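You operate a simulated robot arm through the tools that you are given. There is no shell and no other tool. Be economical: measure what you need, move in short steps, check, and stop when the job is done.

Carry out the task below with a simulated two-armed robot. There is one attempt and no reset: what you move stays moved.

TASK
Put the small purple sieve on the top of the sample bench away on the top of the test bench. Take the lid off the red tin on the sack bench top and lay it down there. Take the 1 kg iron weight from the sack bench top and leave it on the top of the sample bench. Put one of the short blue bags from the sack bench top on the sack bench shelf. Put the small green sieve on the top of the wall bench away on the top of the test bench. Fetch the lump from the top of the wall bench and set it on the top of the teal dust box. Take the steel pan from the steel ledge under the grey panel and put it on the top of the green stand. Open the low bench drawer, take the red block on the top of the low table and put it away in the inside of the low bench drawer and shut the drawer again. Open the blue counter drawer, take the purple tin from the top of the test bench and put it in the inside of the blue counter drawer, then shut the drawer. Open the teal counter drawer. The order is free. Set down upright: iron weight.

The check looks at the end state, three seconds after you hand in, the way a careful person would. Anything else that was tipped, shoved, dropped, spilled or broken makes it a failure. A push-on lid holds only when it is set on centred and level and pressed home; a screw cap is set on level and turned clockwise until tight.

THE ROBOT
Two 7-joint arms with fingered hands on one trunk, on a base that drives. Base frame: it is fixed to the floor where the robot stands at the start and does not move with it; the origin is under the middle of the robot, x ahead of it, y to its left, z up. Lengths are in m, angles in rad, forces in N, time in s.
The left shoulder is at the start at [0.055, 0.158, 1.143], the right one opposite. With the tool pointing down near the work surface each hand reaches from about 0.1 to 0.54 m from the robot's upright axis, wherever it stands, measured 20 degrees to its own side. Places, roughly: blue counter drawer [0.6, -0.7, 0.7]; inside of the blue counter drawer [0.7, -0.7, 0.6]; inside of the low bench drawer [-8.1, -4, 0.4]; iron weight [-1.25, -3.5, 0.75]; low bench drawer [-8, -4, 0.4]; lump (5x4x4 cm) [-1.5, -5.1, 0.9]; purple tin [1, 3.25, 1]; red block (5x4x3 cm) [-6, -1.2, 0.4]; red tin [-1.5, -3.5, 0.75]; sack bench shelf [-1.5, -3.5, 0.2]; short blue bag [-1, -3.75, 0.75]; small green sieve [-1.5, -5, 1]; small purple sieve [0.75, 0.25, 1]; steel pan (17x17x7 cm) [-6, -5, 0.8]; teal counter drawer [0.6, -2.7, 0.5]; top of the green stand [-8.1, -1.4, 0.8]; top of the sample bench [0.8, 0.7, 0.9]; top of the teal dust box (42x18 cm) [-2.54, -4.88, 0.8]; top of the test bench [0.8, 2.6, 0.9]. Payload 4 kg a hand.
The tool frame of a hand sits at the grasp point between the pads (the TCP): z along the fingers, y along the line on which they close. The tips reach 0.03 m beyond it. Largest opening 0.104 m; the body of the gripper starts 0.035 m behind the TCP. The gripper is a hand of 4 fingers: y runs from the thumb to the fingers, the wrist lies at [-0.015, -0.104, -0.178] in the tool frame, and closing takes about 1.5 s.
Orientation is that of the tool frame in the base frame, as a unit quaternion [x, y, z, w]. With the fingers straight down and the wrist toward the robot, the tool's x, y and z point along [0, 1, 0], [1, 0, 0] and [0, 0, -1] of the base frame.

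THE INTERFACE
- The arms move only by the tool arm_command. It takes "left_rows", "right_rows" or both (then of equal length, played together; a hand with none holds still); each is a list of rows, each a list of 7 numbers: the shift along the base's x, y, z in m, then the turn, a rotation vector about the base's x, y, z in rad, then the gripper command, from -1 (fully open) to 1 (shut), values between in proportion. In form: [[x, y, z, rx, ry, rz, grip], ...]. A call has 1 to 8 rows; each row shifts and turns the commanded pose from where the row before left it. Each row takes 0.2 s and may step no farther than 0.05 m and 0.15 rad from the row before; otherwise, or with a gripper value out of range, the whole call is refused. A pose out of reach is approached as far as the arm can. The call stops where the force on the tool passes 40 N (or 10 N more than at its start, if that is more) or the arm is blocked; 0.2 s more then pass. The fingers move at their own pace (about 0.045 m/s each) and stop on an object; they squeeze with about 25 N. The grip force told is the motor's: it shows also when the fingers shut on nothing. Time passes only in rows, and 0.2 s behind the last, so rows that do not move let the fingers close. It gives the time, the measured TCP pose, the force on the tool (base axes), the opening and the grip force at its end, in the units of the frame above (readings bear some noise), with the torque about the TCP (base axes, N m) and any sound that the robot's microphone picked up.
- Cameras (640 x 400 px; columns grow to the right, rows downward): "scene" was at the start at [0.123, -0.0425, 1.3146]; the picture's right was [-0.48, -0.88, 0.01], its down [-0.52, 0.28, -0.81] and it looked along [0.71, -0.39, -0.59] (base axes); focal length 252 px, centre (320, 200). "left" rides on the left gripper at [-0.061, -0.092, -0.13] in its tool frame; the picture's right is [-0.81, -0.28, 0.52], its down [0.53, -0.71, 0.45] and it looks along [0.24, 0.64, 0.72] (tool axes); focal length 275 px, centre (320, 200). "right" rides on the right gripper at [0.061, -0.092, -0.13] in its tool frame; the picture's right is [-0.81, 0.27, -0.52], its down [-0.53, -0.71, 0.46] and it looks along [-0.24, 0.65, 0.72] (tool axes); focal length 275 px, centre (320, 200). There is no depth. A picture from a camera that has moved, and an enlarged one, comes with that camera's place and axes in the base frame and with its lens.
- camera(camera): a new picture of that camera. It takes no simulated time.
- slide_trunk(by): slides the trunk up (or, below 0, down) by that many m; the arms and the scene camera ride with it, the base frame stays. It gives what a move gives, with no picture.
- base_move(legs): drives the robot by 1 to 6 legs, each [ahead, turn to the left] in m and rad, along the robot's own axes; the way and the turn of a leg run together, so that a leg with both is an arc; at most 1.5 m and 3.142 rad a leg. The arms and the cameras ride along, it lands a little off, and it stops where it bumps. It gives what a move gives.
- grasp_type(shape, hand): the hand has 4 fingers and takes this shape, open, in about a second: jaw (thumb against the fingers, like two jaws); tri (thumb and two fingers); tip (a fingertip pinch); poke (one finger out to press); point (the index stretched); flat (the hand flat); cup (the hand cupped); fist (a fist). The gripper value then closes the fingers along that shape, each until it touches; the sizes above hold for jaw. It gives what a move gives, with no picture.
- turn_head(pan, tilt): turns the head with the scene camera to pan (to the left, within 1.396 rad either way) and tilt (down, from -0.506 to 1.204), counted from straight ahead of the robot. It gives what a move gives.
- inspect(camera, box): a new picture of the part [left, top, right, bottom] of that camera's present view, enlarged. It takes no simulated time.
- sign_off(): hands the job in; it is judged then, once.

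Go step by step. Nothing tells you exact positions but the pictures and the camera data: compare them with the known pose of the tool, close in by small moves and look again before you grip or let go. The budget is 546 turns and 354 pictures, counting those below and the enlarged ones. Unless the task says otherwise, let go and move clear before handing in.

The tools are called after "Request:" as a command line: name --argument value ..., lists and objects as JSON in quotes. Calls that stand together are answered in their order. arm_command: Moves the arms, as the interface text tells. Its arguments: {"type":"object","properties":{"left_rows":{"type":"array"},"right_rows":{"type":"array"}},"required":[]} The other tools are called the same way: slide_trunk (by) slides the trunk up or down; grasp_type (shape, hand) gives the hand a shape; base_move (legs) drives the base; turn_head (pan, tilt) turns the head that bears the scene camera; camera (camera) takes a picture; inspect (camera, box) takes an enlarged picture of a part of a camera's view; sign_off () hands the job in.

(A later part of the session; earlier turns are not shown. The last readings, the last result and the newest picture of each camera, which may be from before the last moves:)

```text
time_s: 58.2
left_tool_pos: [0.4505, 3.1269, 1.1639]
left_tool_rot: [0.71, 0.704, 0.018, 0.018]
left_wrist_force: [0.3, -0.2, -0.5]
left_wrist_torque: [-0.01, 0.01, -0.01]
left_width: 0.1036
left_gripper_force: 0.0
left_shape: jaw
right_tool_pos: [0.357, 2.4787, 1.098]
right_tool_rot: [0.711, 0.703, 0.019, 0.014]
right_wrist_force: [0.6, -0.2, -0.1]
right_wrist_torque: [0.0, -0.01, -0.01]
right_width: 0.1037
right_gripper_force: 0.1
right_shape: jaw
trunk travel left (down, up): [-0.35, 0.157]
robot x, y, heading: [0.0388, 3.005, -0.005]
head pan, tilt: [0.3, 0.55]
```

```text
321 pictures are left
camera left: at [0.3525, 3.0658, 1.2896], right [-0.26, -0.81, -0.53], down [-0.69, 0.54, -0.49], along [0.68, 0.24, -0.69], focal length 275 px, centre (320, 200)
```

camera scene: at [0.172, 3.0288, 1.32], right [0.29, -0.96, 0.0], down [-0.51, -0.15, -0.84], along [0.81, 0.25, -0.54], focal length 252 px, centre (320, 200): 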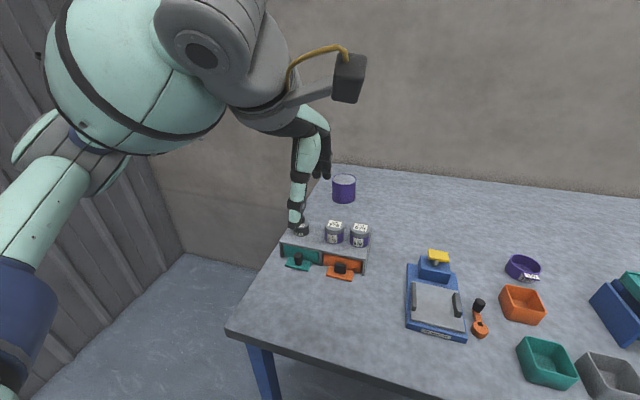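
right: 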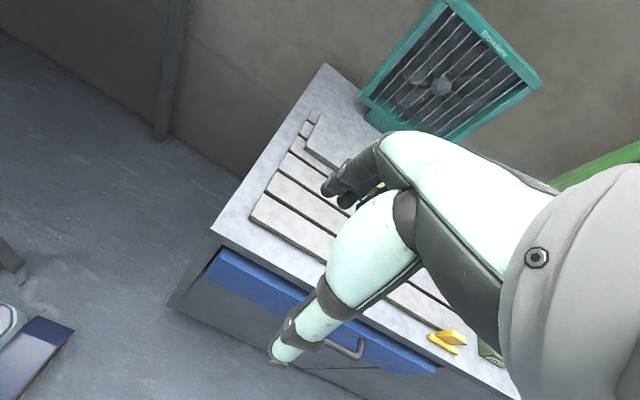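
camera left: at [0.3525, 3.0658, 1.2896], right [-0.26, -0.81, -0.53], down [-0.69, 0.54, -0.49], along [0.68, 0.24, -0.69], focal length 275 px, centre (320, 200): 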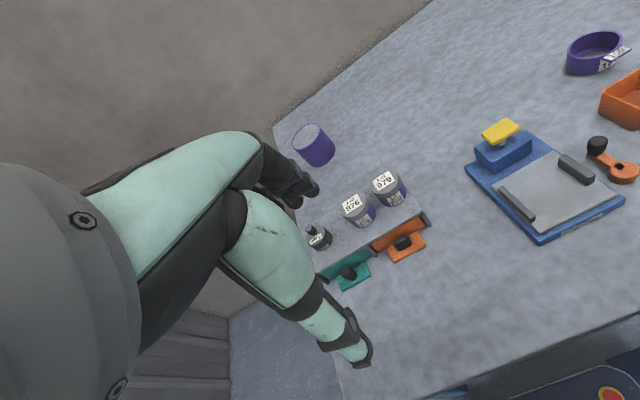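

Request:
inspect --camera "scene" --box '[270, 150, 430, 250]'

Request:
inspect --camera "left" --box '[270, 90, 430, 190]'

```text
4.00 times, centred on (350, 200) of scene
camera zoom: at [0.172, 3.0288, 1.32], right [0.29, -0.96, 0.0], down [-0.51, -0.15, -0.84], along [0.81, 0.25, -0.54], focal length 1009 px, centre (200, 200)
```

zoom: 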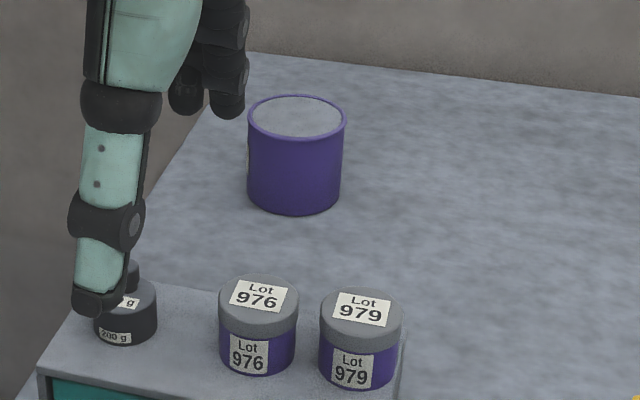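

```text
4.00 times, centred on (350, 140) of left
camera zoom: at [0.3525, 3.0658, 1.2896], right [-0.26, -0.81, -0.53], down [-0.69, 0.54, -0.49], along [0.68, 0.24, -0.69], focal length 1101 px, centre (200, 440)
```

zoom: 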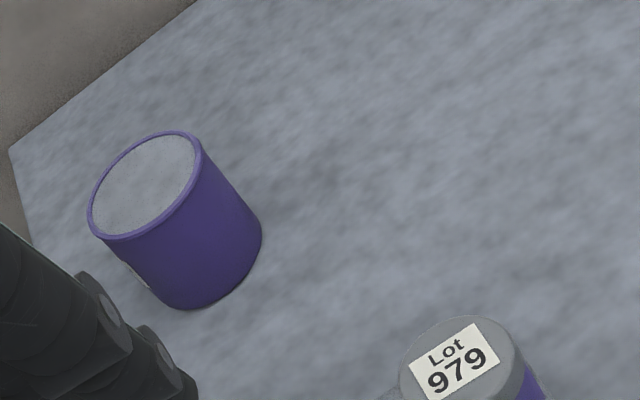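

The tin is full-width purple, apparently filled with grey powder; it must stay level. Its centre is about [0.885, 3.166]. I move the left hand above it.

Request:
arm_command --left_rows '[[0.048, 0.005, 0, 0, 0, 0, -1], [0.048, 0.005, 0, 0, 0, 0, -1], [0.048, 0.005, 0, 0, 0, 0, -1], [0.048, 0.005, 0, 0, 0, 0, -1], [0.048, 0.005, 0, 0, 0, 0, -1], [0.048, 0.005, 0, 0, 0, 0, -1], [0.048, 0.005, 0, 0, 0, 0, -1], [0.048, 0.005, -0.01, 0, 0, 0, -1]]'

Request:
camera --camera "left"

Request:
camera --camera "scene"

```text
time_s: 60.0
left_tool_pos: [0.8234, 3.1651, 1.1585]
left_tool_rot: [0.71, 0.704, 0.025, 0.017]
left_wrist_force: [0.4, -0.2, 0.1]
left_wrist_torque: [0.03, 0.0, 0.01]
left_width: 0.104
left_gripper_force: 0.1
left_shape: jaw
right_tool_pos: [0.343, 2.4783, 1.1001]
right_tool_rot: [0.711, 0.703, 0.025, 0.018]
right_wrist_force: [0.6, -0.1, -0.6]
right_wrist_torque: [0.0, -0.03, -0.01]
right_width: 0.1041
right_gripper_force: 0.0
right_shape: jaw
trunk travel left (down, up): [-0.35, 0.157]
robot x, y, heading: [0.039, 3.0024, -0.009]
head pan, tilt: [0.3, 0.55]
```

```text
318 pictures are left
camera left: at [0.7246, 3.1046, 1.282], right [-0.25, -0.8, -0.54], down [-0.68, 0.54, -0.49], along [0.69, 0.25, -0.68], focal length 275 px, centre (320, 200)
```

left: 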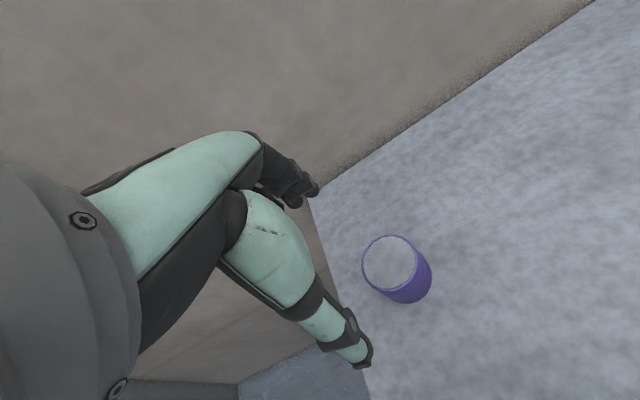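

```text
317 pictures are left
camera scene: at [0.17, 3.0263, 1.3202], right [0.29, -0.96, -0.01], down [-0.51, -0.15, -0.85], along [0.81, 0.25, -0.53], focal length 252 px, centre (320, 200)
```

scene: 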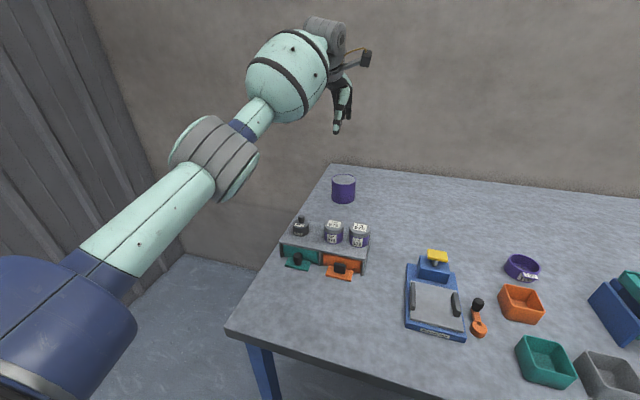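

Request:
arm_command --left_rows '[[0.03, 0, -0.03, -0.005, 0.02, 0, -1], [0.03, 0.002, -0.03, -0.005, 0.02, 0, -1], [0.014, 0, -0.04, 0, 0.02, 0, -1], [0, 0, -0.03, 0, 0, 0, -1]]'

Request:
camera --camera "left"

Request:
inspect --camera "scene" --box '[270, 100, 430, 200]'

```text
time_s: 61.0
left_tool_pos: [0.8479, 3.1706, 1.028]
left_tool_rot: [0.71, 0.705, -0.002, 0.003]
left_wrist_force: [0.2, 0.1, 0.5]
left_wrist_torque: [-0.01, 0.03, 0.01]
left_width: 0.1037
left_gripper_force: 0.0
left_shape: jaw
left hand out of reach, approached as far as the arm can: row 1, 2, 3
right_tool_pos: [0.3435, 2.4801, 1.1015]
right_tool_rot: [0.711, 0.703, 0.024, 0.018]
right_wrist_force: [-0.2, 0.4, 0.1]
right_wrist_torque: [0.0, 0.0, -0.01]
right_width: 0.104
right_gripper_force: 0.0
right_shape: jaw
trunk travel left (down, up): [-0.35, 0.157]
robot x, y, heading: [0.0367, 3.0037, -0.008]
head pan, tilt: [0.3, 0.55]
```

```text
316 pictures are left
camera left: at [0.7568, 3.1108, 1.1587], right [-0.28, -0.81, -0.51], down [-0.71, 0.53, -0.46], along [0.65, 0.23, -0.73], focal length 275 px, centre (320, 200)
```

left: 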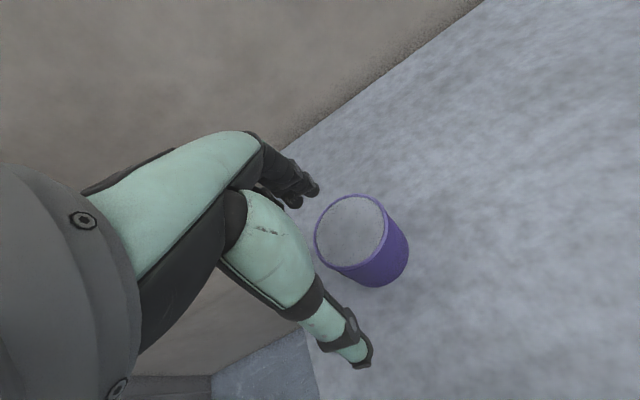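

```text
4.00 times, centred on (350, 150) of scene
camera zoom: at [0.1707, 3.0294, 1.3201], right [0.29, -0.96, 0.0], down [-0.51, -0.15, -0.85], along [0.81, 0.25, -0.53], focal length 1009 px, centre (200, 400)
```

zoom: 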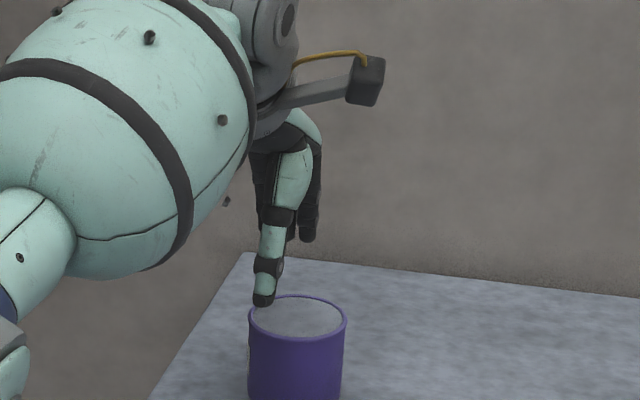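

The arm is at its limit; I drive 6 cm closer with the hand staying above the tin.

Request:
base_move --legs '[[0.06, 0]]'

Request:
camera --camera "left"

Request:
inspect --camera "scene" --box '[270, 100, 430, 200]'

```text
time_s: 62.5
left_tool_pos: [0.899, 3.1681, 1.035]
left_tool_rot: [0.71, 0.705, 0.0, 0.006]
left_wrist_force: [0.1, 1.1, -0.1]
left_wrist_torque: [-0.02, 0.01, -0.02]
left_width: 0.1041
left_gripper_force: 0.0
left_shape: jaw
right_tool_pos: [0.386, 2.4793, 1.1035]
right_tool_rot: [0.71, 0.704, 0.025, 0.021]
right_wrist_force: [-0.1, 0.8, 1.1]
right_wrist_torque: [-0.01, 0.0, -0.01]
right_width: 0.104
right_gripper_force: 0.0
right_shape: jaw
trunk travel left (down, up): [-0.35, 0.157]
robot x, y, heading: [0.0811, 3.0038, 0.017]
head pan, tilt: [0.3, 0.55]
stopped in leg 1: the robot was blocked; the commanded pose is now the measured one
```

```text
314 pictures are left
camera left: at [0.8052, 3.1096, 1.1655], right [-0.28, -0.81, -0.51], down [-0.7, 0.54, -0.47], along [0.65, 0.23, -0.72], focal length 275 px, centre (320, 200)
```

left: 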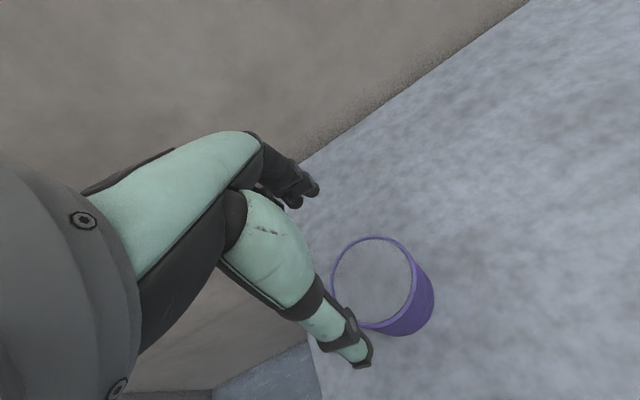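

```text
4.00 times, centred on (350, 150) of scene
camera zoom: at [0.2136, 3.0318, 1.3204], right [0.31, -0.95, 0.0], down [-0.51, -0.16, -0.85], along [0.8, 0.26, -0.53], focal length 1009 px, centre (200, 400)
```

zoom: 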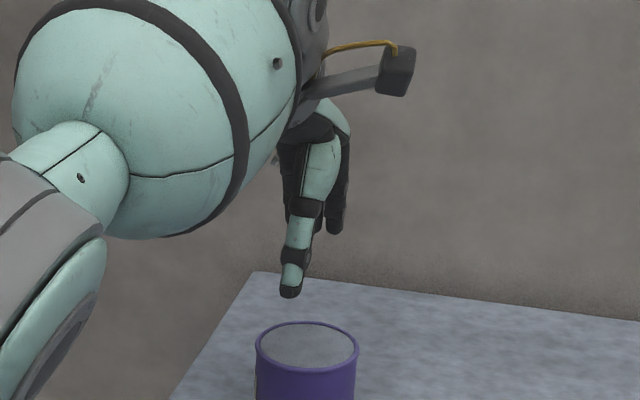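

The hand is now right above the tin (TCP x 0.899, tin centre ≈0.896, 3.166). I lower in two stages.

Request:
arm_command --left_rows '[[-0.003, -0.002, -0.03, 0, 0, 0, -1], [0, 0, -0.03, 0, 0, 0, -1]]'

Request:
camera --camera "left"

Request:
inspect --camera "scene" --box '[290, 130, 370, 180]'

```text
time_s: 63.1
left_tool_pos: [0.8892, 3.1658, 0.9751]
left_tool_rot: [0.71, 0.704, 0.001, 0.005]
left_wrist_force: [0.7, -0.5, -1.1]
left_wrist_torque: [-0.01, 0.02, 0.0]
left_width: 0.1042
left_gripper_force: 0.0
left_shape: jaw
right_tool_pos: [0.3843, 2.478, 1.1025]
right_tool_rot: [0.71, 0.704, 0.028, 0.021]
right_wrist_force: [0.2, 0.2, -0.6]
right_wrist_torque: [-0.01, 0.03, 0.04]
right_width: 0.104
right_gripper_force: 0.0
right_shape: jaw
trunk travel left (down, up): [-0.35, 0.157]
robot x, y, heading: [0.0825, 3.0008, 0.016]
head pan, tilt: [0.3, 0.55]
```

```text
312 pictures are left
camera left: at [0.7958, 3.1067, 1.1042], right [-0.28, -0.81, -0.51], down [-0.71, 0.54, -0.46], along [0.65, 0.23, -0.72], focal length 275 px, centre (320, 200)
```

left: 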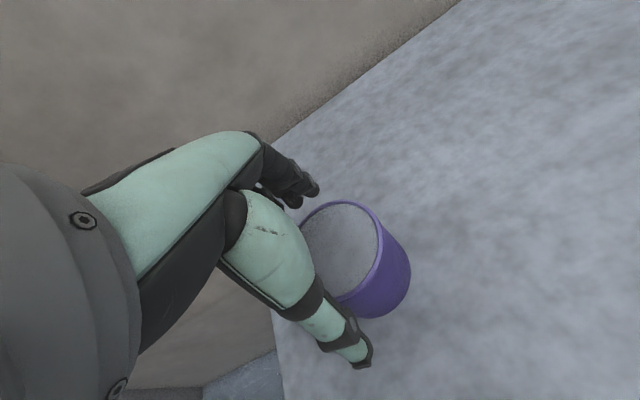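

```text
8.00 times, centred on (330, 155) of scene
camera zoom: at [0.2152, 3.0302, 1.3202], right [0.31, -0.95, 0.0], down [-0.51, -0.16, -0.85], along [0.8, 0.26, -0.53], focal length 2017 px, centre (240, 560)
```

zoom: 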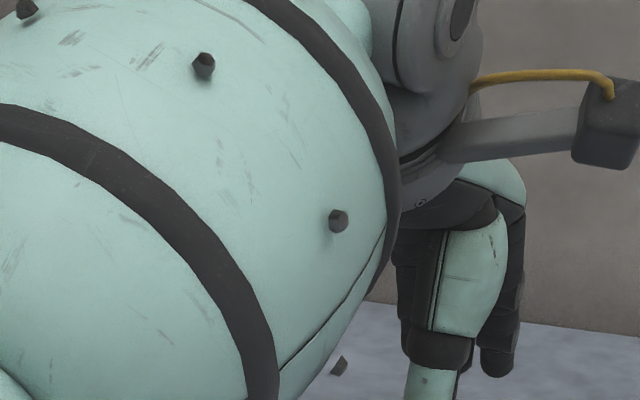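

Request:
arm_command --left_rows '[[0.004, 0.003, 0, 0, 0, 0, -1], [0, 0, -0.02, 0, 0, 0, -1], [0, 0, -0.02, 0, 0, 0, -1], [0, 0, -0.013, 0, 0, 0, -1]]'

Request:
camera --camera "left"

Request:
inspect --camera "scene" --box '[270, 130, 430, 230]'

```text
time_s: 64.1
left_tool_pos: [0.8965, 3.1674, 0.9227]
left_tool_rot: [0.71, 0.704, 0.002, 0.007]
left_wrist_force: [1.5, -0.1, 2.8]
left_wrist_torque: [0.03, -0.11, -0.01]
left_width: 0.104
left_gripper_force: 0.1
left_shape: jaw
right_tool_pos: [0.3842, 2.4786, 1.1032]
right_tool_rot: [0.709, 0.704, 0.025, 0.021]
right_wrist_force: [-0.4, -0.3, -0.3]
right_wrist_torque: [-0.02, -0.01, 0.03]
right_width: 0.1035
right_gripper_force: 0.0
right_shape: jaw
trunk travel left (down, up): [-0.35, 0.157]
robot x, y, heading: [0.0868, 3.0046, 0.007]
head pan, tilt: [0.3, 0.55]
```

```text
310 pictures are left
camera left: at [0.8038, 3.1087, 1.0524], right [-0.28, -0.81, -0.52], down [-0.7, 0.54, -0.47], along [0.66, 0.23, -0.72], focal length 275 px, centre (320, 200)
```

left: 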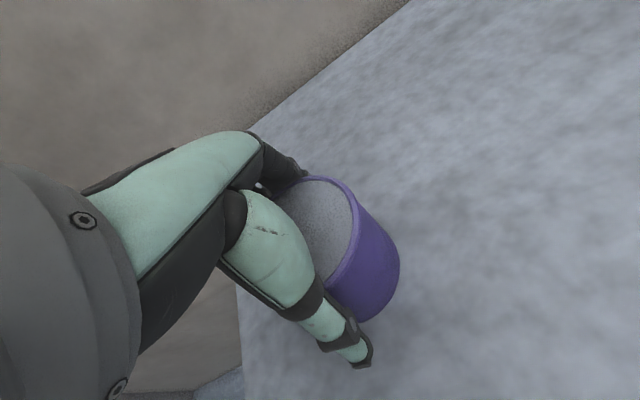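

```text
4.00 times, centred on (350, 180) of scene
camera zoom: at [0.2141, 3.0306, 1.3204], right [0.31, -0.95, 0.0], down [-0.51, -0.16, -0.85], along [0.8, 0.26, -0.53], focal length 1009 px, centre (200, 280)
```

zoom: 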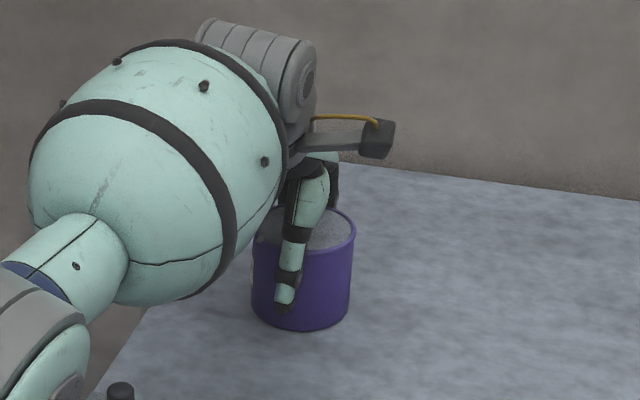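

Request:
arm_command --left_rows '[[0, 0, 0, 0, 0, 0, 0], [0, 0, 0, 0, 0, 0, 0.3], [0, 0, 0, 0, 0, 0, 1], [0, 0, 0, 0, 0, 0, 1], [0, 0, 0, 0, 0, 0, 1], [0, 0, 0, 0, 0, 0, 1]]'

Request:
camera --camera "left"

```text
time_s: 65.5
left_tool_pos: [0.8969, 3.168, 0.9209]
left_tool_rot: [0.71, 0.704, 0.001, 0.006]
left_wrist_force: [-0.3, 0.5, 0.1]
left_wrist_torque: [0.04, -0.03, 0.04]
left_width: 0.0722
left_gripper_force: 25.1
left_shape: jaw
right_tool_pos: [0.3841, 2.4805, 1.1039]
right_tool_rot: [0.71, 0.703, 0.026, 0.021]
right_wrist_force: [0.3, 0.6, -0.4]
right_wrist_torque: [-0.02, 0.03, 0.0]
right_width: 0.1039
right_gripper_force: 0.0
right_shape: jaw
trunk travel left (down, up): [-0.35, 0.157]
robot x, y, heading: [0.0825, 3.003, 0.017]
head pan, tilt: [0.3, 0.55]
```

```text
308 pictures are left
camera left: at [0.8042, 3.1093, 1.0512], right [-0.28, -0.81, -0.51], down [-0.7, 0.54, -0.46], along [0.65, 0.23, -0.72], focal length 275 px, centre (320, 200)
```

left: 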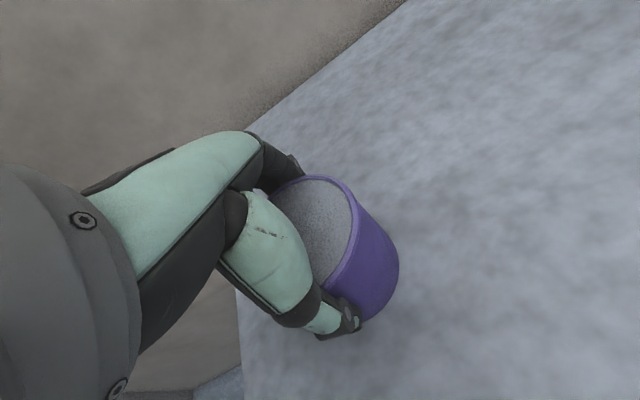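

The tin is gripped. I lift it gently and check it's level.

Request:
arm_command --left_rows '[[0, 0, 0.01, 0, 0, 0, 1], [0, 0, 0.02, 0, 0, 0, 1], [0, 0, 0.025, 0, 0, 0, 1], [0, 0, 0.025, 0, 0, 0, 1], [0, 0, 0.025, 0, 0, 0, 1], [-0.02, 0, 0.02, 0, 0, 0, 1], [-0.03, 0, 0.02, 0, 0, 0, 1], [-0.03, 0, 0.01, 0, 0, 0, 1]]'

Request:
camera --camera "left"

Request:
camera --camera "scene"

```text
time_s: 67.3
left_tool_pos: [0.807, 3.1699, 1.0773]
left_tool_rot: [0.71, 0.704, 0.001, 0.005]
left_wrist_force: [0.6, 0.4, -4.4]
left_wrist_torque: [-0.01, 0.0, -0.03]
left_width: 0.0721
left_gripper_force: 24.9
left_shape: jaw
right_tool_pos: [0.3845, 2.4804, 1.1039]
right_tool_rot: [0.709, 0.704, 0.026, 0.02]
right_wrist_force: [-0.6, -0.3, -0.1]
right_wrist_torque: [-0.01, -0.03, -0.01]
right_width: 0.1038
right_gripper_force: 0.0
right_shape: jaw
trunk travel left (down, up): [-0.35, 0.157]
robot x, y, heading: [0.0848, 3.0037, 0.014]
head pan, tilt: [0.3, 0.55]
```

```text
307 pictures are left
camera left: at [0.7142, 3.1113, 1.2073], right [-0.28, -0.81, -0.51], down [-0.7, 0.54, -0.47], along [0.65, 0.23, -0.72], focal length 275 px, centre (320, 200)
```

left: 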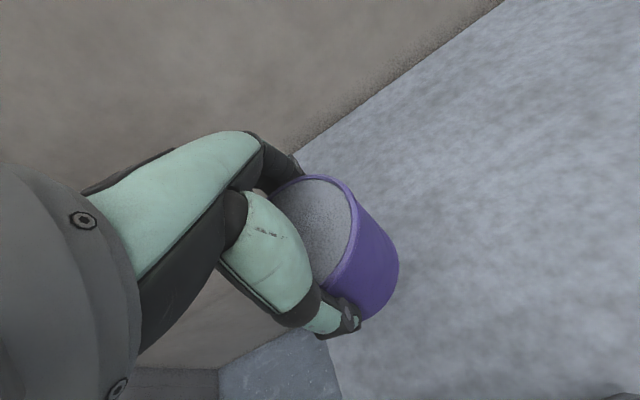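

```text
306 pictures are left
camera scene: at [0.2141, 3.0313, 1.3203], right [0.31, -0.95, 0.0], down [-0.51, -0.16, -0.85], along [0.8, 0.26, -0.53], focal length 252 px, centre (320, 200)
```

scene: 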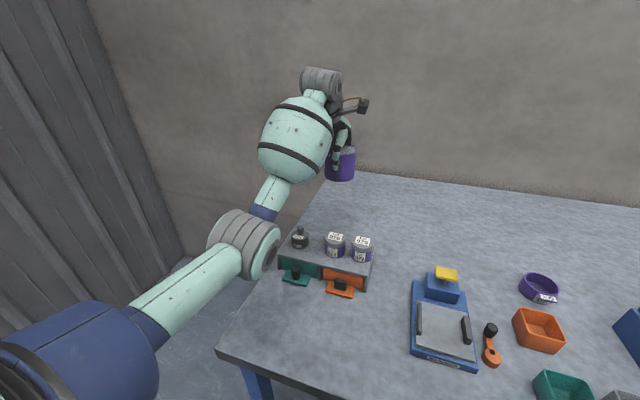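

Request:
arm_command --left_rows '[[0, 0, 0.035, 0, 0, 0, 1], [0, 0, 0.035, 0, 0, 0, 1], [-0.04, 0, 0.01, 0, 0, 0, 1], [-0.04, 0, 0, 0, 0, 0, 1], [-0.04, 0, 0, 0, 0, 0, 1], [-0.04, 0, 0, 0, 0, 0, 1], [-0.04, 0, 0, 0, 0, 0, 1], [-0.04, 0, 0, 0, 0, 0, 1]]'

Request:
arm_command --left_rows '[[-0.04, 0, 0, 0, 0, 0, 1], [-0.04, 0, 0, 0, 0, 0, 1], [-0.04, 0, 0, 0, 0, 0, 1]]'

Request:
base_move --legs '[[-0.4, 0]]'

Request:
camera --camera "left"

```text
time_s: 69.1
left_tool_pos: [0.5677, 3.1697, 1.1603]
left_tool_rot: [0.71, 0.704, 0.003, 0.006]
left_wrist_force: [0.9, -0.5, -3.7]
left_wrist_torque: [-0.01, 0.01, -0.03]
left_width: 0.0717
left_gripper_force: 24.7
left_shape: jaw
right_tool_pos: [0.3829, 2.4807, 1.104]
right_tool_rot: [0.71, 0.704, 0.027, 0.022]
right_wrist_force: [-1.2, -0.1, 0.0]
right_wrist_torque: [0.01, 0.01, 0.01]
right_width: 0.104
right_gripper_force: 0.1
right_shape: jaw
trunk travel left (down, up): [-0.35, 0.157]
robot x, y, heading: [0.0833, 3.004, 0.016]
head pan, tilt: [0.3, 0.55]
```

```text
time_s: 69.9
left_tool_pos: [0.4484, 3.1704, 1.1591]
left_tool_rot: [0.71, 0.704, 0.002, 0.007]
left_wrist_force: [0.2, -0.2, -3.8]
left_wrist_torque: [0.03, 0.01, 0.02]
left_width: 0.0716
left_gripper_force: 25.4
left_shape: jaw
right_tool_pos: [0.3826, 2.4807, 1.1029]
right_tool_rot: [0.71, 0.704, 0.026, 0.021]
right_wrist_force: [0.6, 0.2, -0.7]
right_wrist_torque: [0.02, 0.04, 0.0]
right_width: 0.104
right_gripper_force: 0.1
right_shape: jaw
trunk travel left (down, up): [-0.35, 0.157]
robot x, y, heading: [0.0866, 3.0046, 0.021]
head pan, tilt: [0.3, 0.55]
```

```text
time_s: 72.4
left_tool_pos: [0.0518, 3.1676, 1.158]
left_tool_rot: [0.709, 0.705, 0.001, 0.006]
left_wrist_force: [-0.1, 0.2, -4.4]
left_wrist_torque: [0.0, 0.01, 0.02]
left_width: 0.0717
left_gripper_force: 24.9
left_shape: jaw
right_tool_pos: [-0.0105, 2.4759, 1.1018]
right_tool_rot: [0.709, 0.705, 0.026, 0.021]
right_wrist_force: [-0.3, 0.3, 0.3]
right_wrist_torque: [-0.01, -0.04, 0.02]
right_width: 0.1039
right_gripper_force: 0.0
right_shape: jaw
trunk travel left (down, up): [-0.35, 0.157]
robot x, y, heading: [-0.3161, 2.9952, 0.018]
head pan, tilt: [0.3, 0.55]
```

```text
305 pictures are left
camera left: at [-0.0404, 3.1074, 1.2877], right [-0.27, -0.81, -0.51], down [-0.71, 0.53, -0.47], along [0.65, 0.24, -0.72], focal length 275 px, centre (320, 200)
```

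left: 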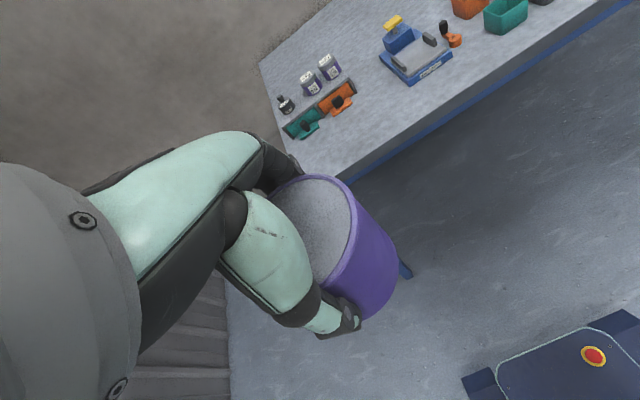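

The tin is steady. I bring the right hand in closer to the body, then drive to the blue counter drawer.

Request:
arm_command --right_rows '[[-0.02, 0.04, 0, 0, 0, 0, -1], [-0.02, 0.04, 0, 0, 0, 0, -1], [0, 0.045, 0, 0, 0, 0, -1], [0, 0.045, 0, 0, 0, 0, -1]]'

Request:
base_move --legs '[[-0.08, 0], [0, -1.589], [1.5, 0], [1.5, 0], [0.7, 0], [0, 1.571]]'

Request:
turn_head --pan -0.2 --tilt 0.7

Request:
camera --camera "scene"

Request:
camera --camera "left"

```text
time_s: 73.4
left_tool_pos: [0.0396, 3.1676, 1.1618]
left_tool_rot: [0.709, 0.705, 0.005, 0.01]
left_wrist_force: [0.8, 0.2, -2.9]
left_wrist_torque: [-0.02, 0.01, 0.01]
left_width: 0.0714
left_gripper_force: 25.4
left_shape: jaw
right_tool_pos: [-0.0419, 2.6097, 1.1362]
right_tool_rot: [0.708, 0.705, 0.031, 0.025]
right_wrist_force: [0.6, 0.1, -0.8]
right_wrist_torque: [-0.02, -0.05, 0.01]
right_width: 0.1042
right_gripper_force: 0.0
right_shape: jaw
right hand out of reach, approached as far as the arm can: row 3, 4
trunk travel left (down, up): [-0.35, 0.157]
robot x, y, heading: [-0.3134, 2.9992, 0.02]
head pan, tilt: [0.3, 0.55]
```

```text
time_s: 99.5
left_tool_pos: [0.0385, -0.5041, 1.1615]
left_tool_rot: [0.71, 0.704, 0.007, 0.01]
left_wrist_force: [0.2, 0.2, -3.2]
left_wrist_torque: [0.01, -0.01, 0.01]
left_width: 0.0709
left_gripper_force: 25.7
left_shape: jaw
right_tool_pos: [-0.044, -1.0654, 1.139]
right_tool_rot: [0.71, 0.704, 0.031, 0.021]
right_wrist_force: [0.0, -0.3, -0.9]
right_wrist_torque: [-0.06, -0.05, 0.01]
right_width: 0.1041
right_gripper_force: 0.2
right_shape: jaw
trunk travel left (down, up): [-0.35, 0.157]
robot x, y, heading: [-0.3149, -0.6778, 0.012]
head pan, tilt: [0.3, 0.55]
```

```text
time_s: 100.4
left_tool_pos: [0.0243, -0.505, 1.1663]
left_tool_rot: [0.711, 0.703, 0.012, 0.015]
left_wrist_force: [-0.4, 0.9, -2.7]
left_wrist_torque: [-0.03, -0.01, -0.01]
left_width: 0.0712
left_gripper_force: 25.0
left_shape: jaw
right_tool_pos: [-0.0584, -1.0662, 1.1417]
right_tool_rot: [0.71, 0.703, 0.036, 0.026]
right_wrist_force: [0.2, 0.4, 0.5]
right_wrist_torque: [0.0, 0.0, -0.01]
right_width: 0.104
right_gripper_force: 0.1
right_shape: jaw
trunk travel left (down, up): [-0.35, 0.157]
robot x, y, heading: [-0.3142, -0.6766, 0.006]
head pan, tilt: [-0.201, 0.7]
```

```text
304 pictures are left
camera scene: at [-0.1866, -0.6947, 1.3073], right [-0.19, -0.98, 0.0], down [-0.64, 0.12, -0.76], along [0.74, -0.14, -0.65], focal length 252 px, centre (320, 200)
```

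scene: 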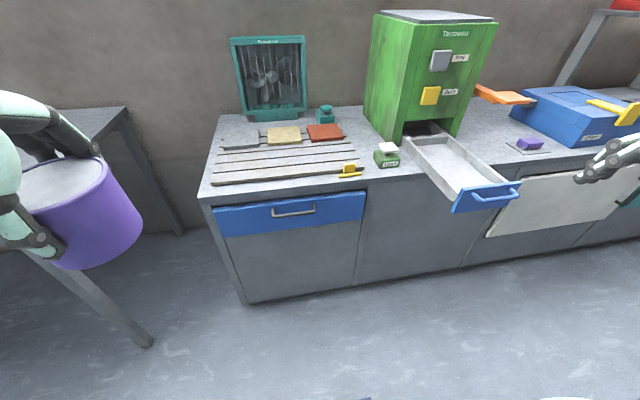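

```text
303 pictures are left
camera left: at [-0.0723, -0.5639, 1.2932], right [-0.26, -0.81, -0.52], down [-0.69, 0.54, -0.48], along [0.67, 0.23, -0.7], focal length 275 px, centre (320, 200)
```

left: 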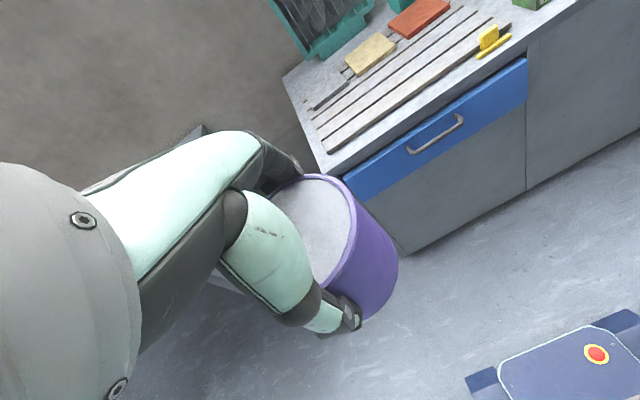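

Request:
inspect --camera "scene" --box '[230, 170, 390, 270]'

Request:
inspect --camera "left" --box '[340, 50, 532, 170]'

```text
4.00 times, centred on (310, 220) of scene
camera zoom: at [-0.1866, -0.6947, 1.3073], right [-0.19, -0.98, 0.0], down [-0.64, 0.12, -0.76], along [0.74, -0.14, -0.65], focal length 1009 px, centre (360, 120)
```

zoom: 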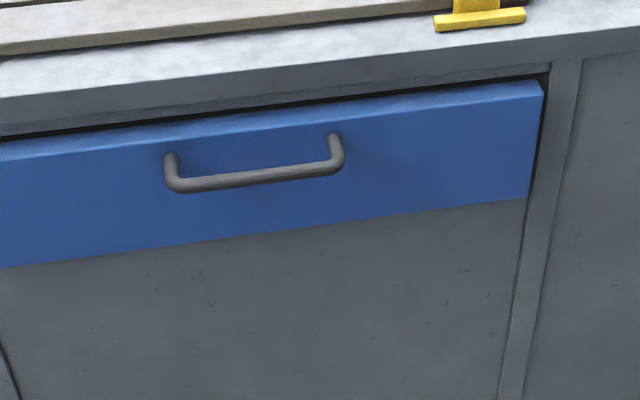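

```text
3.33 times, centred on (436, 110) of left
camera zoom: at [-0.0723, -0.5639, 1.2932], right [-0.26, -0.81, -0.52], down [-0.69, 0.54, -0.48], along [0.67, 0.23, -0.7], focal length 918 px, centre (-67, 500)
```

zoom: 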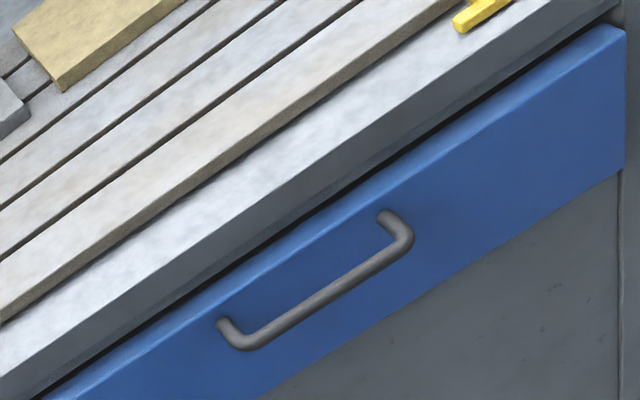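

The handle bar sits at about [0.40, -0.72, 0.775], sticking out ~3 cm. I lower the trunk and turn the right hand to point forward (fingers above, thumb below) in front of it.

Request:
slide_trunk --by -0.2

Request:
arm_command --right_rows '[[0.025, 0.02, 0, 0, -0.1, 0, -0.5], [0.025, 0.025, 0, 0, -0.14, 0, 0], [0.02, 0.03, 0, 0, -0.14, 0, 0.04], [0.02, 0.03, 0, 0, -0.14, 0, 0.04], [0.02, 0.03, -0.01, 0, -0.14, 0, 0.04], [0.02, 0.03, -0.02, 0, -0.14, 0, 0.04], [0.02, 0.03, -0.02, 0, -0.14, 0, 0.04], [0.02, 0.03, -0.02, 0, -0.14, 0, 0.04]]'

Request:
camera --camera "scene"

```text
time_s: 102.6
left_tool_pos: [0.0238, -0.5043, 0.9671]
left_tool_rot: [0.711, 0.703, 0.011, 0.015]
left_wrist_force: [-0.5, 0.2, -3.3]
left_wrist_torque: [0.0, 0.01, -0.02]
left_width: 0.071
left_gripper_force: 25.1
left_shape: jaw
right_tool_pos: [-0.0572, -1.0651, 0.9439]
right_tool_rot: [0.709, 0.704, 0.035, 0.026]
right_wrist_force: [1.4, 0.3, -0.6]
right_wrist_torque: [-0.01, 0.03, -0.03]
right_width: 0.1044
right_gripper_force: 0.1
right_shape: jaw
trunk travel left (down, up): [-0.15, 0.357]
robot x, y, heading: [-0.3136, -0.6774, 0.011]
head pan, tilt: [-0.201, 0.7]
```

```text
time_s: 104.6
left_tool_pos: [0.0109, -0.5056, 0.971]
left_tool_rot: [0.711, 0.703, 0.017, 0.019]
left_wrist_force: [0.3, 0.2, -2.9]
left_wrist_torque: [0.02, -0.01, -0.04]
left_width: 0.0709
left_gripper_force: 25.1
left_shape: jaw
right_tool_pos: [0.186, -0.9192, 1.0312]
right_tool_rot: [0.559, 0.557, 0.442, 0.427]
right_wrist_force: [-1.1, 0.5, 0.2]
right_wrist_torque: [0.02, -0.01, 0.0]
right_width: 0.0497
right_gripper_force: 0.1
right_shape: jaw
right hand out of reach, approached as far as the arm can: row 1, 2, 3, 4, 5, 6
trunk travel left (down, up): [-0.15, 0.357]
robot x, y, heading: [-0.3161, -0.6793, 0.009]
head pan, tilt: [-0.201, 0.7]
stopped in row 8 (right hand): the arm was blocked; the commanded pose is now the measured one
```

```text
300 pictures are left
camera scene: at [-0.1895, -0.6961, 1.1083], right [-0.19, -0.98, 0.0], down [-0.64, 0.12, -0.76], along [0.74, -0.14, -0.65], focal length 252 px, centre (320, 200)
```

scene: 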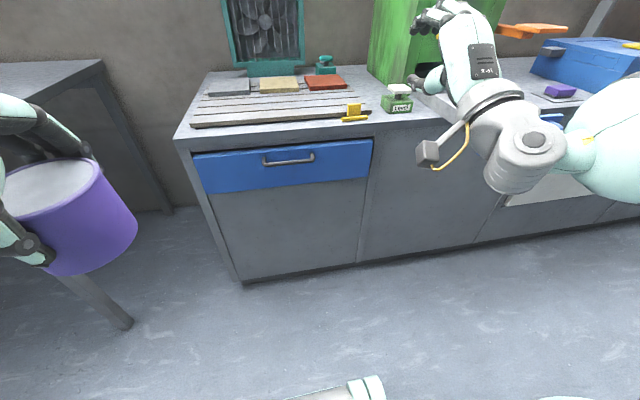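

Request:
arm_command --right_rows '[[-0.01, 0.02, -0.04, 0, -0.05, 0, 0.04], [-0.01, 0.025, -0.04, 0, -0.05, 0, 0.04], [-0.01, 0.025, -0.04, 0, -0.05, 0, 0.04], [0, 0.025, -0.04, 0, -0.05, 0, 0.04], [0, 0.025, -0.04, 0, -0.05, 0, 0.04], [0, 0.025, -0.035, 0, 0, 0, 0.04], [0, 0.025, -0.02, 0, 0, 0, 0.04], [0, 0.03, 0, 0, 0, 0, 0.04]]'

Request:
camera --camera "scene"

Request:
camera --camera "right"

```text
time_s: 106.4
left_tool_pos: [0.013, -0.5035, 0.9716]
left_tool_rot: [0.711, 0.703, 0.016, 0.019]
left_wrist_force: [-0.4, -0.5, -2.2]
left_wrist_torque: [-0.04, 0.01, 0.06]
left_width: 0.071
left_gripper_force: 24.4
left_shape: jaw
right_tool_pos: [0.212, -0.8333, 0.9269]
right_tool_rot: [0.5, 0.503, 0.505, 0.492]
right_wrist_force: [-1.3, -0.2, 0.0]
right_wrist_torque: [-0.02, 0.02, -0.01]
right_width: 0.0501
right_gripper_force: 0.1
right_shape: jaw
right hand out of reach, approached as far as the arm can: row 1, 3, 4, 5, 6, 7, 8
trunk travel left (down, up): [-0.15, 0.357]
robot x, y, heading: [-0.3117, -0.6776, 0.008]
head pan, tilt: [-0.201, 0.7]
```

```text
299 pictures are left
camera scene: at [-0.1883, -0.6942, 1.1082], right [-0.19, -0.98, 0.0], down [-0.64, 0.12, -0.76], along [0.74, -0.15, -0.65], focal length 252 px, centre (320, 200)
```

scene: 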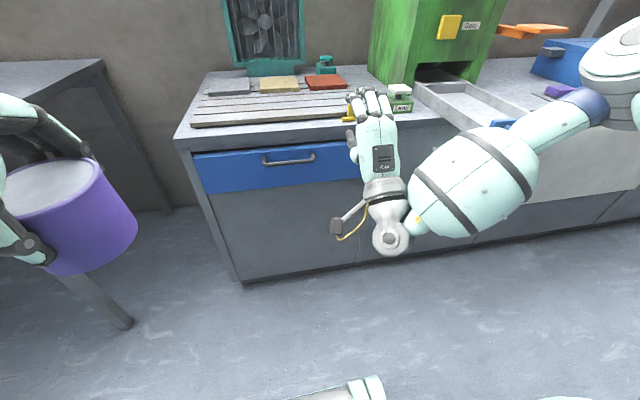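

```text
298 pictures are left
camera right: at [0.0803, -0.7732, 0.8352], right [-0.5, -0.82, 0.27], down [0.46, -0.52, -0.72], along [0.73, -0.24, 0.64], focal length 275 px, centre (320, 200)
```

right: 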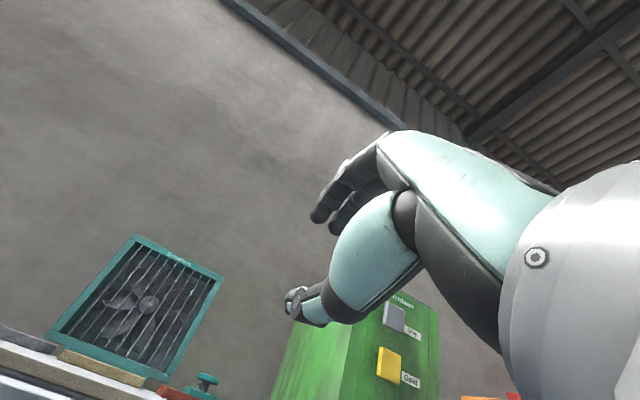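

Request:
arm_command --right_rows '[[0.03, 0, 0, 0, 0, 0, 0.04], [0.03, 0, 0, 0, 0, 0, 0.04], [0.03, 0, 0, 0, 0, 0, 0.04], [0, 0, 0, 0, 0, 0, 0.04], [0, 0, 0, 0, 0, 0, 0.04]]'

Request:
camera --camera "scene"

```text
time_s: 107.6
left_tool_pos: [0.0134, -0.5033, 0.9705]
left_tool_rot: [0.711, 0.703, 0.016, 0.018]
left_wrist_force: [-0.6, -0.1, -3.6]
left_wrist_torque: [0.01, -0.04, 0.03]
left_width: 0.0707
left_gripper_force: 25.0
left_shape: jaw
right_tool_pos: [0.2988, -0.8443, 0.9382]
right_tool_rot: [0.501, 0.501, 0.506, 0.492]
right_wrist_force: [0.4, 0.2, 0.3]
right_wrist_torque: [-0.01, 0.03, -0.01]
right_width: 0.0502
right_gripper_force: 0.0
right_shape: jaw
right hand out of reach, approached as far as the arm can: row 2, 3
trunk travel left (down, up): [-0.15, 0.357]
robot x, y, heading: [-0.3134, -0.6777, 0.01]
head pan, tilt: [-0.201, 0.7]
```

```text
297 pictures are left
camera scene: at [-0.1879, -0.6945, 1.1081], right [-0.19, -0.98, 0.0], down [-0.64, 0.12, -0.76], along [0.74, -0.15, -0.65], focal length 252 px, centre (320, 200)
```

scene: 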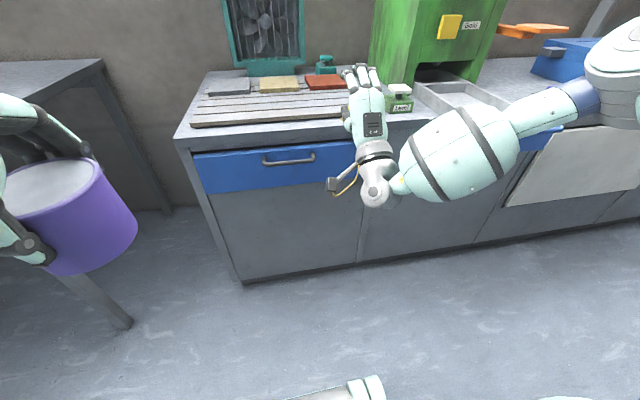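

The fully forward pose is at a joint limit; I tilt the hand back to about 50° and come in front of the handle again.

Request:
arm_command --right_rows '[[-0.03, 0.015, 0, 0, 0.14, 0, 0.04], [-0.03, 0.02, 0, 0, 0.14, 0, 0.04], [-0.02, 0.02, -0.02, 0, 0.14, 0, 0.04], [0, 0.02, -0.03, 0, 0.14, 0, 0.04], [0, 0.02, -0.03, 0, 0.14, 0, 0.04], [0, 0.02, -0.03, 0, 0, 0, 0.04], [0, 0.02, -0.01, 0, 0, 0, 0.04]]'

Request:
camera --camera "scene"

Request:
camera --camera "right"

```text
time_s: 109.2
left_tool_pos: [0.0134, -0.5026, 0.9709]
left_tool_rot: [0.711, 0.703, 0.016, 0.019]
left_wrist_force: [-0.2, -0.6, -3.5]
left_wrist_torque: [-0.07, 0.01, 0.0]
left_width: 0.0709
left_gripper_force: 25.4
left_shape: jaw
right_tool_pos: [0.2156, -0.7802, 0.8558]
right_tool_rot: [0.644, 0.64, 0.304, 0.29]
right_wrist_force: [0.1, -0.6, 0.1]
right_wrist_torque: [0.01, 0.0, 0.01]
right_width: 0.0498
right_gripper_force: 0.2
right_shape: jaw
right hand out of reach, approached as far as the arm can: row 4, 5, 6, 7
trunk travel left (down, up): [-0.15, 0.357]
robot x, y, heading: [-0.3129, -0.6809, 0.007]
head pan, tilt: [-0.201, 0.7]
```

```text
296 pictures are left
camera scene: at [-0.1882, -0.6943, 1.1081], right [-0.19, -0.98, 0.0], down [-0.64, 0.12, -0.76], along [0.74, -0.15, -0.65], focal length 252 px, centre (320, 200)
```

scene: 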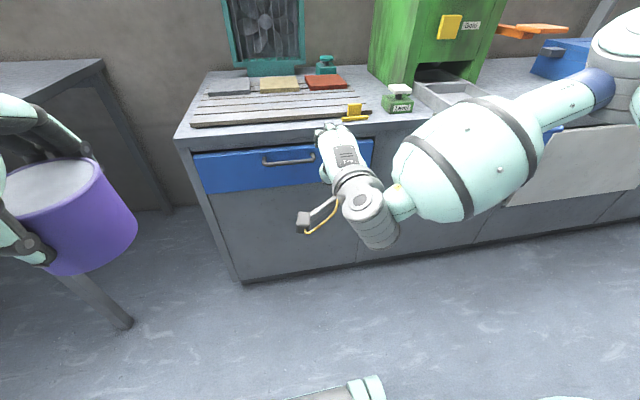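

```text
295 pictures are left
camera right: at [0.0581, -0.7214, 0.8708], right [-0.21, -0.82, 0.53], down [-0.11, -0.52, -0.85], along [0.97, -0.24, 0.02], focal length 275 px, centre (320, 200)
```

right: 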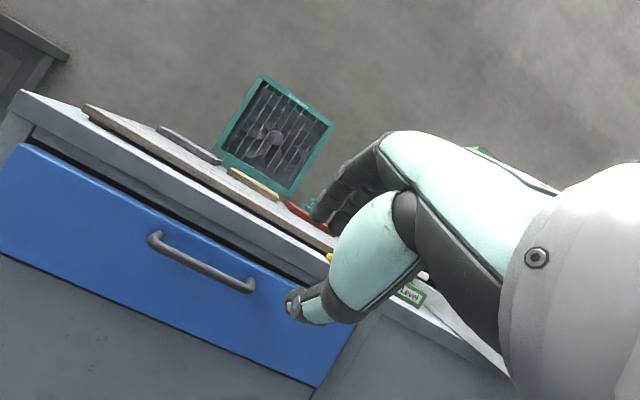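

The handle is more precisely at [0.47, -0.73, 0.705]. The right arm is cramped from here, so I shift the base about 0.22 m to the left (+y).

Request:
base_move --legs '[[0, 1.571], [0.22, 0], [0, -1.571], [0.04, 0]]'

Request:
camera --camera "scene"

Request:
camera --camera "right"

```text
time_s: 119.0
left_tool_pos: [0.0664, -0.3001, 0.9698]
left_tool_rot: [0.721, 0.692, 0.014, 0.017]
left_wrist_force: [0.7, 0.0, -3.5]
left_wrist_torque: [0.03, 0.04, 0.0]
left_width: 0.0705
left_gripper_force: 25.1
left_shape: jaw
right_tool_pos: [0.2592, -0.5829, 0.8532]
right_tool_rot: [0.654, 0.63, 0.299, 0.294]
right_wrist_force: [0.5, -0.2, -0.1]
right_wrist_torque: [0.03, 0.02, 0.06]
right_width: 0.0499
right_gripper_force: 0.1
right_shape: jaw
trunk travel left (down, up): [-0.15, 0.357]
robot x, y, heading: [-0.276, -0.4576, -0.024]
head pan, tilt: [-0.201, 0.7]
```

```text
294 pictures are left
camera scene: at [-0.1441, -0.4791, 1.108], right [-0.22, -0.98, 0.0], down [-0.64, 0.14, -0.76], along [0.74, -0.17, -0.66], focal length 252 px, centre (320, 200)
```

scene: 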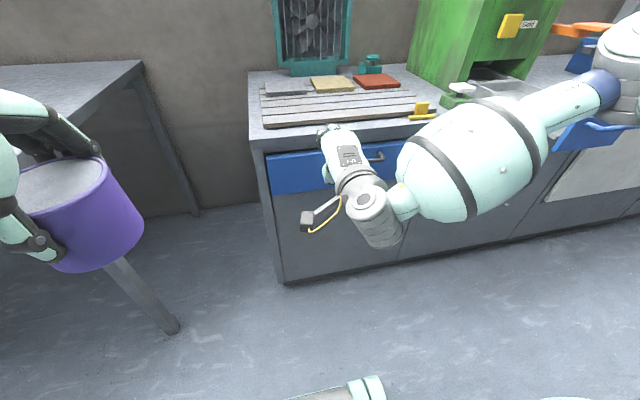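

```text
293 pictures are left
camera right: at [0.1028, -0.5187, 0.8692], right [-0.24, -0.81, 0.53], down [-0.13, -0.51, -0.85], along [0.96, -0.27, 0.01], focal length 275 px, centre (320, 200)
```

right: 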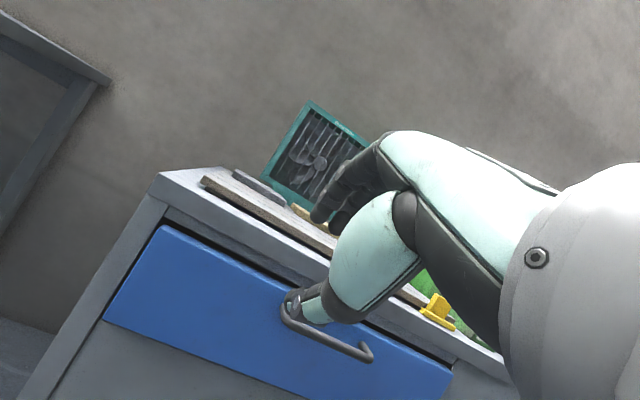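

Request:
arm_command --right_rows '[[0, -0.035, -0.02, 0, 0, 0, 0.04], [0, -0.035, -0.03, 0, 0, 0, 0.04], [0.01, -0.035, -0.03, 0, 0, 0, 0.04], [0.02, -0.035, -0.03, 0, 0, 0, 0.04], [0.03, 0, -0.02, 0, 0, 0, 0.04], [0.02, 0, 0, 0, 0, 0, 0.04]]'

Request:
camera --camera "scene"

Request:
camera --camera "right"

```text
refused: row 4 steps farther than a row can; nothing moved
```

```text
292 pictures are left
camera scene: at [-0.1441, -0.4791, 1.108], right [-0.22, -0.98, 0.0], down [-0.64, 0.14, -0.76], along [0.74, -0.17, -0.66], focal length 252 px, centre (320, 200)
```

scene: 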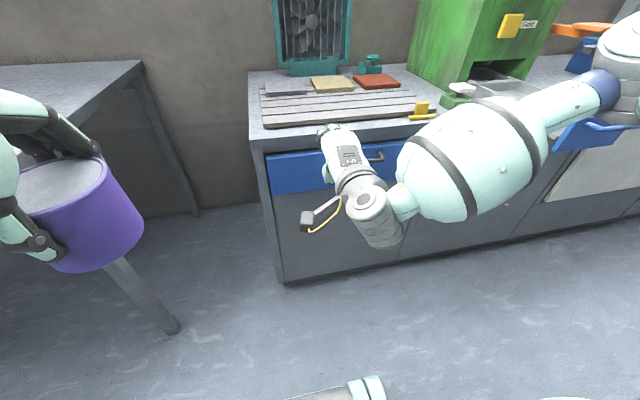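

```text
291 pictures are left
camera right: at [0.1028, -0.5187, 0.8692], right [-0.24, -0.81, 0.53], down [-0.13, -0.51, -0.85], along [0.96, -0.27, 0.01], focal length 275 px, centre (320, 200)
```

right: 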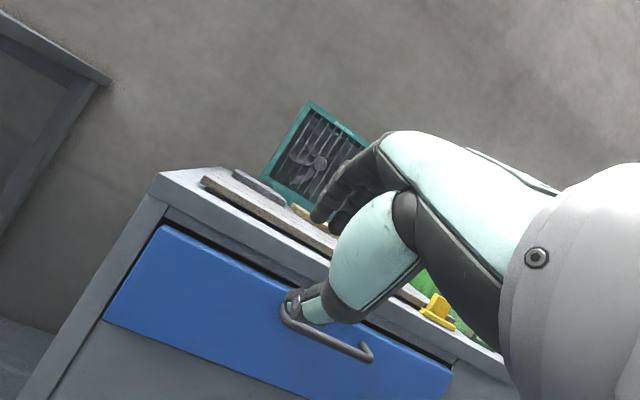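

Request:
arm_command --right_rows '[[0, -0.035, -0.02, 0, 0, 0, 0.04], [0, -0.035, -0.03, 0, 0, 0, 0.04], [0.01, -0.035, -0.03, 0, 0, 0, 0.04], [0.01, -0.035, -0.03, 0, 0, 0, 0.04], [0.03, 0, -0.02, 0, 0, 0, 0.04], [0.03, 0, 0, 0, 0, 0, 0.04]]'

Request:
camera --camera "scene"

Request:
camera --camera "right"

```text
time_s: 120.4
left_tool_pos: [0.0516, -0.2985, 0.9728]
left_tool_rot: [0.721, 0.692, 0.019, 0.023]
left_wrist_force: [0.0, 0.0, -3.3]
left_wrist_torque: [-0.03, 0.01, -0.01]
left_width: 0.0705
left_gripper_force: 24.7
left_shape: jaw
right_tool_pos: [0.3276, -0.7242, 0.7303]
right_tool_rot: [0.652, 0.628, 0.302, 0.298]
right_wrist_force: [0.0, -0.4, 0.1]
right_wrist_torque: [0.02, -0.01, -0.01]
right_width: 0.0498
right_gripper_force: 0.0
right_shape: jaw
trunk travel left (down, up): [-0.15, 0.357]
robot x, y, heading: [-0.2714, -0.4573, -0.022]
head pan, tilt: [-0.201, 0.7]
```

```text
290 pictures are left
camera scene: at [-0.1456, -0.4788, 1.1081], right [-0.22, -0.98, 0.0], down [-0.64, 0.14, -0.76], along [0.74, -0.17, -0.65], focal length 252 px, centre (320, 200)
```

scene: 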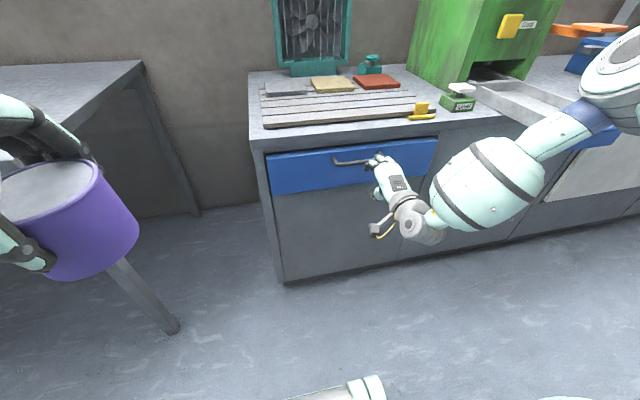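

```text
289 pictures are left
camera right: at [0.171, -0.6589, 0.7436], right [-0.24, -0.81, 0.53], down [-0.12, -0.51, -0.85], along [0.96, -0.27, 0.03], focal length 275 px, centre (320, 200)
```

right: 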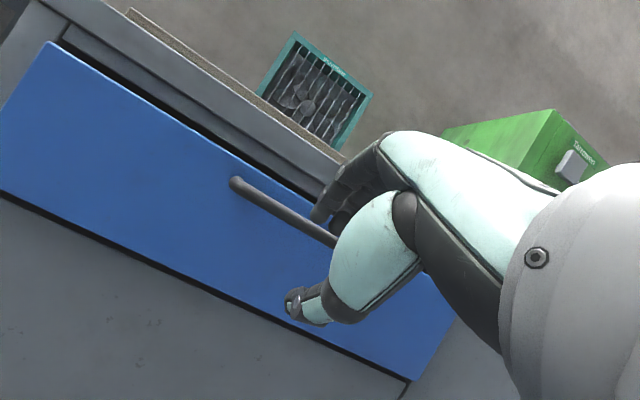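

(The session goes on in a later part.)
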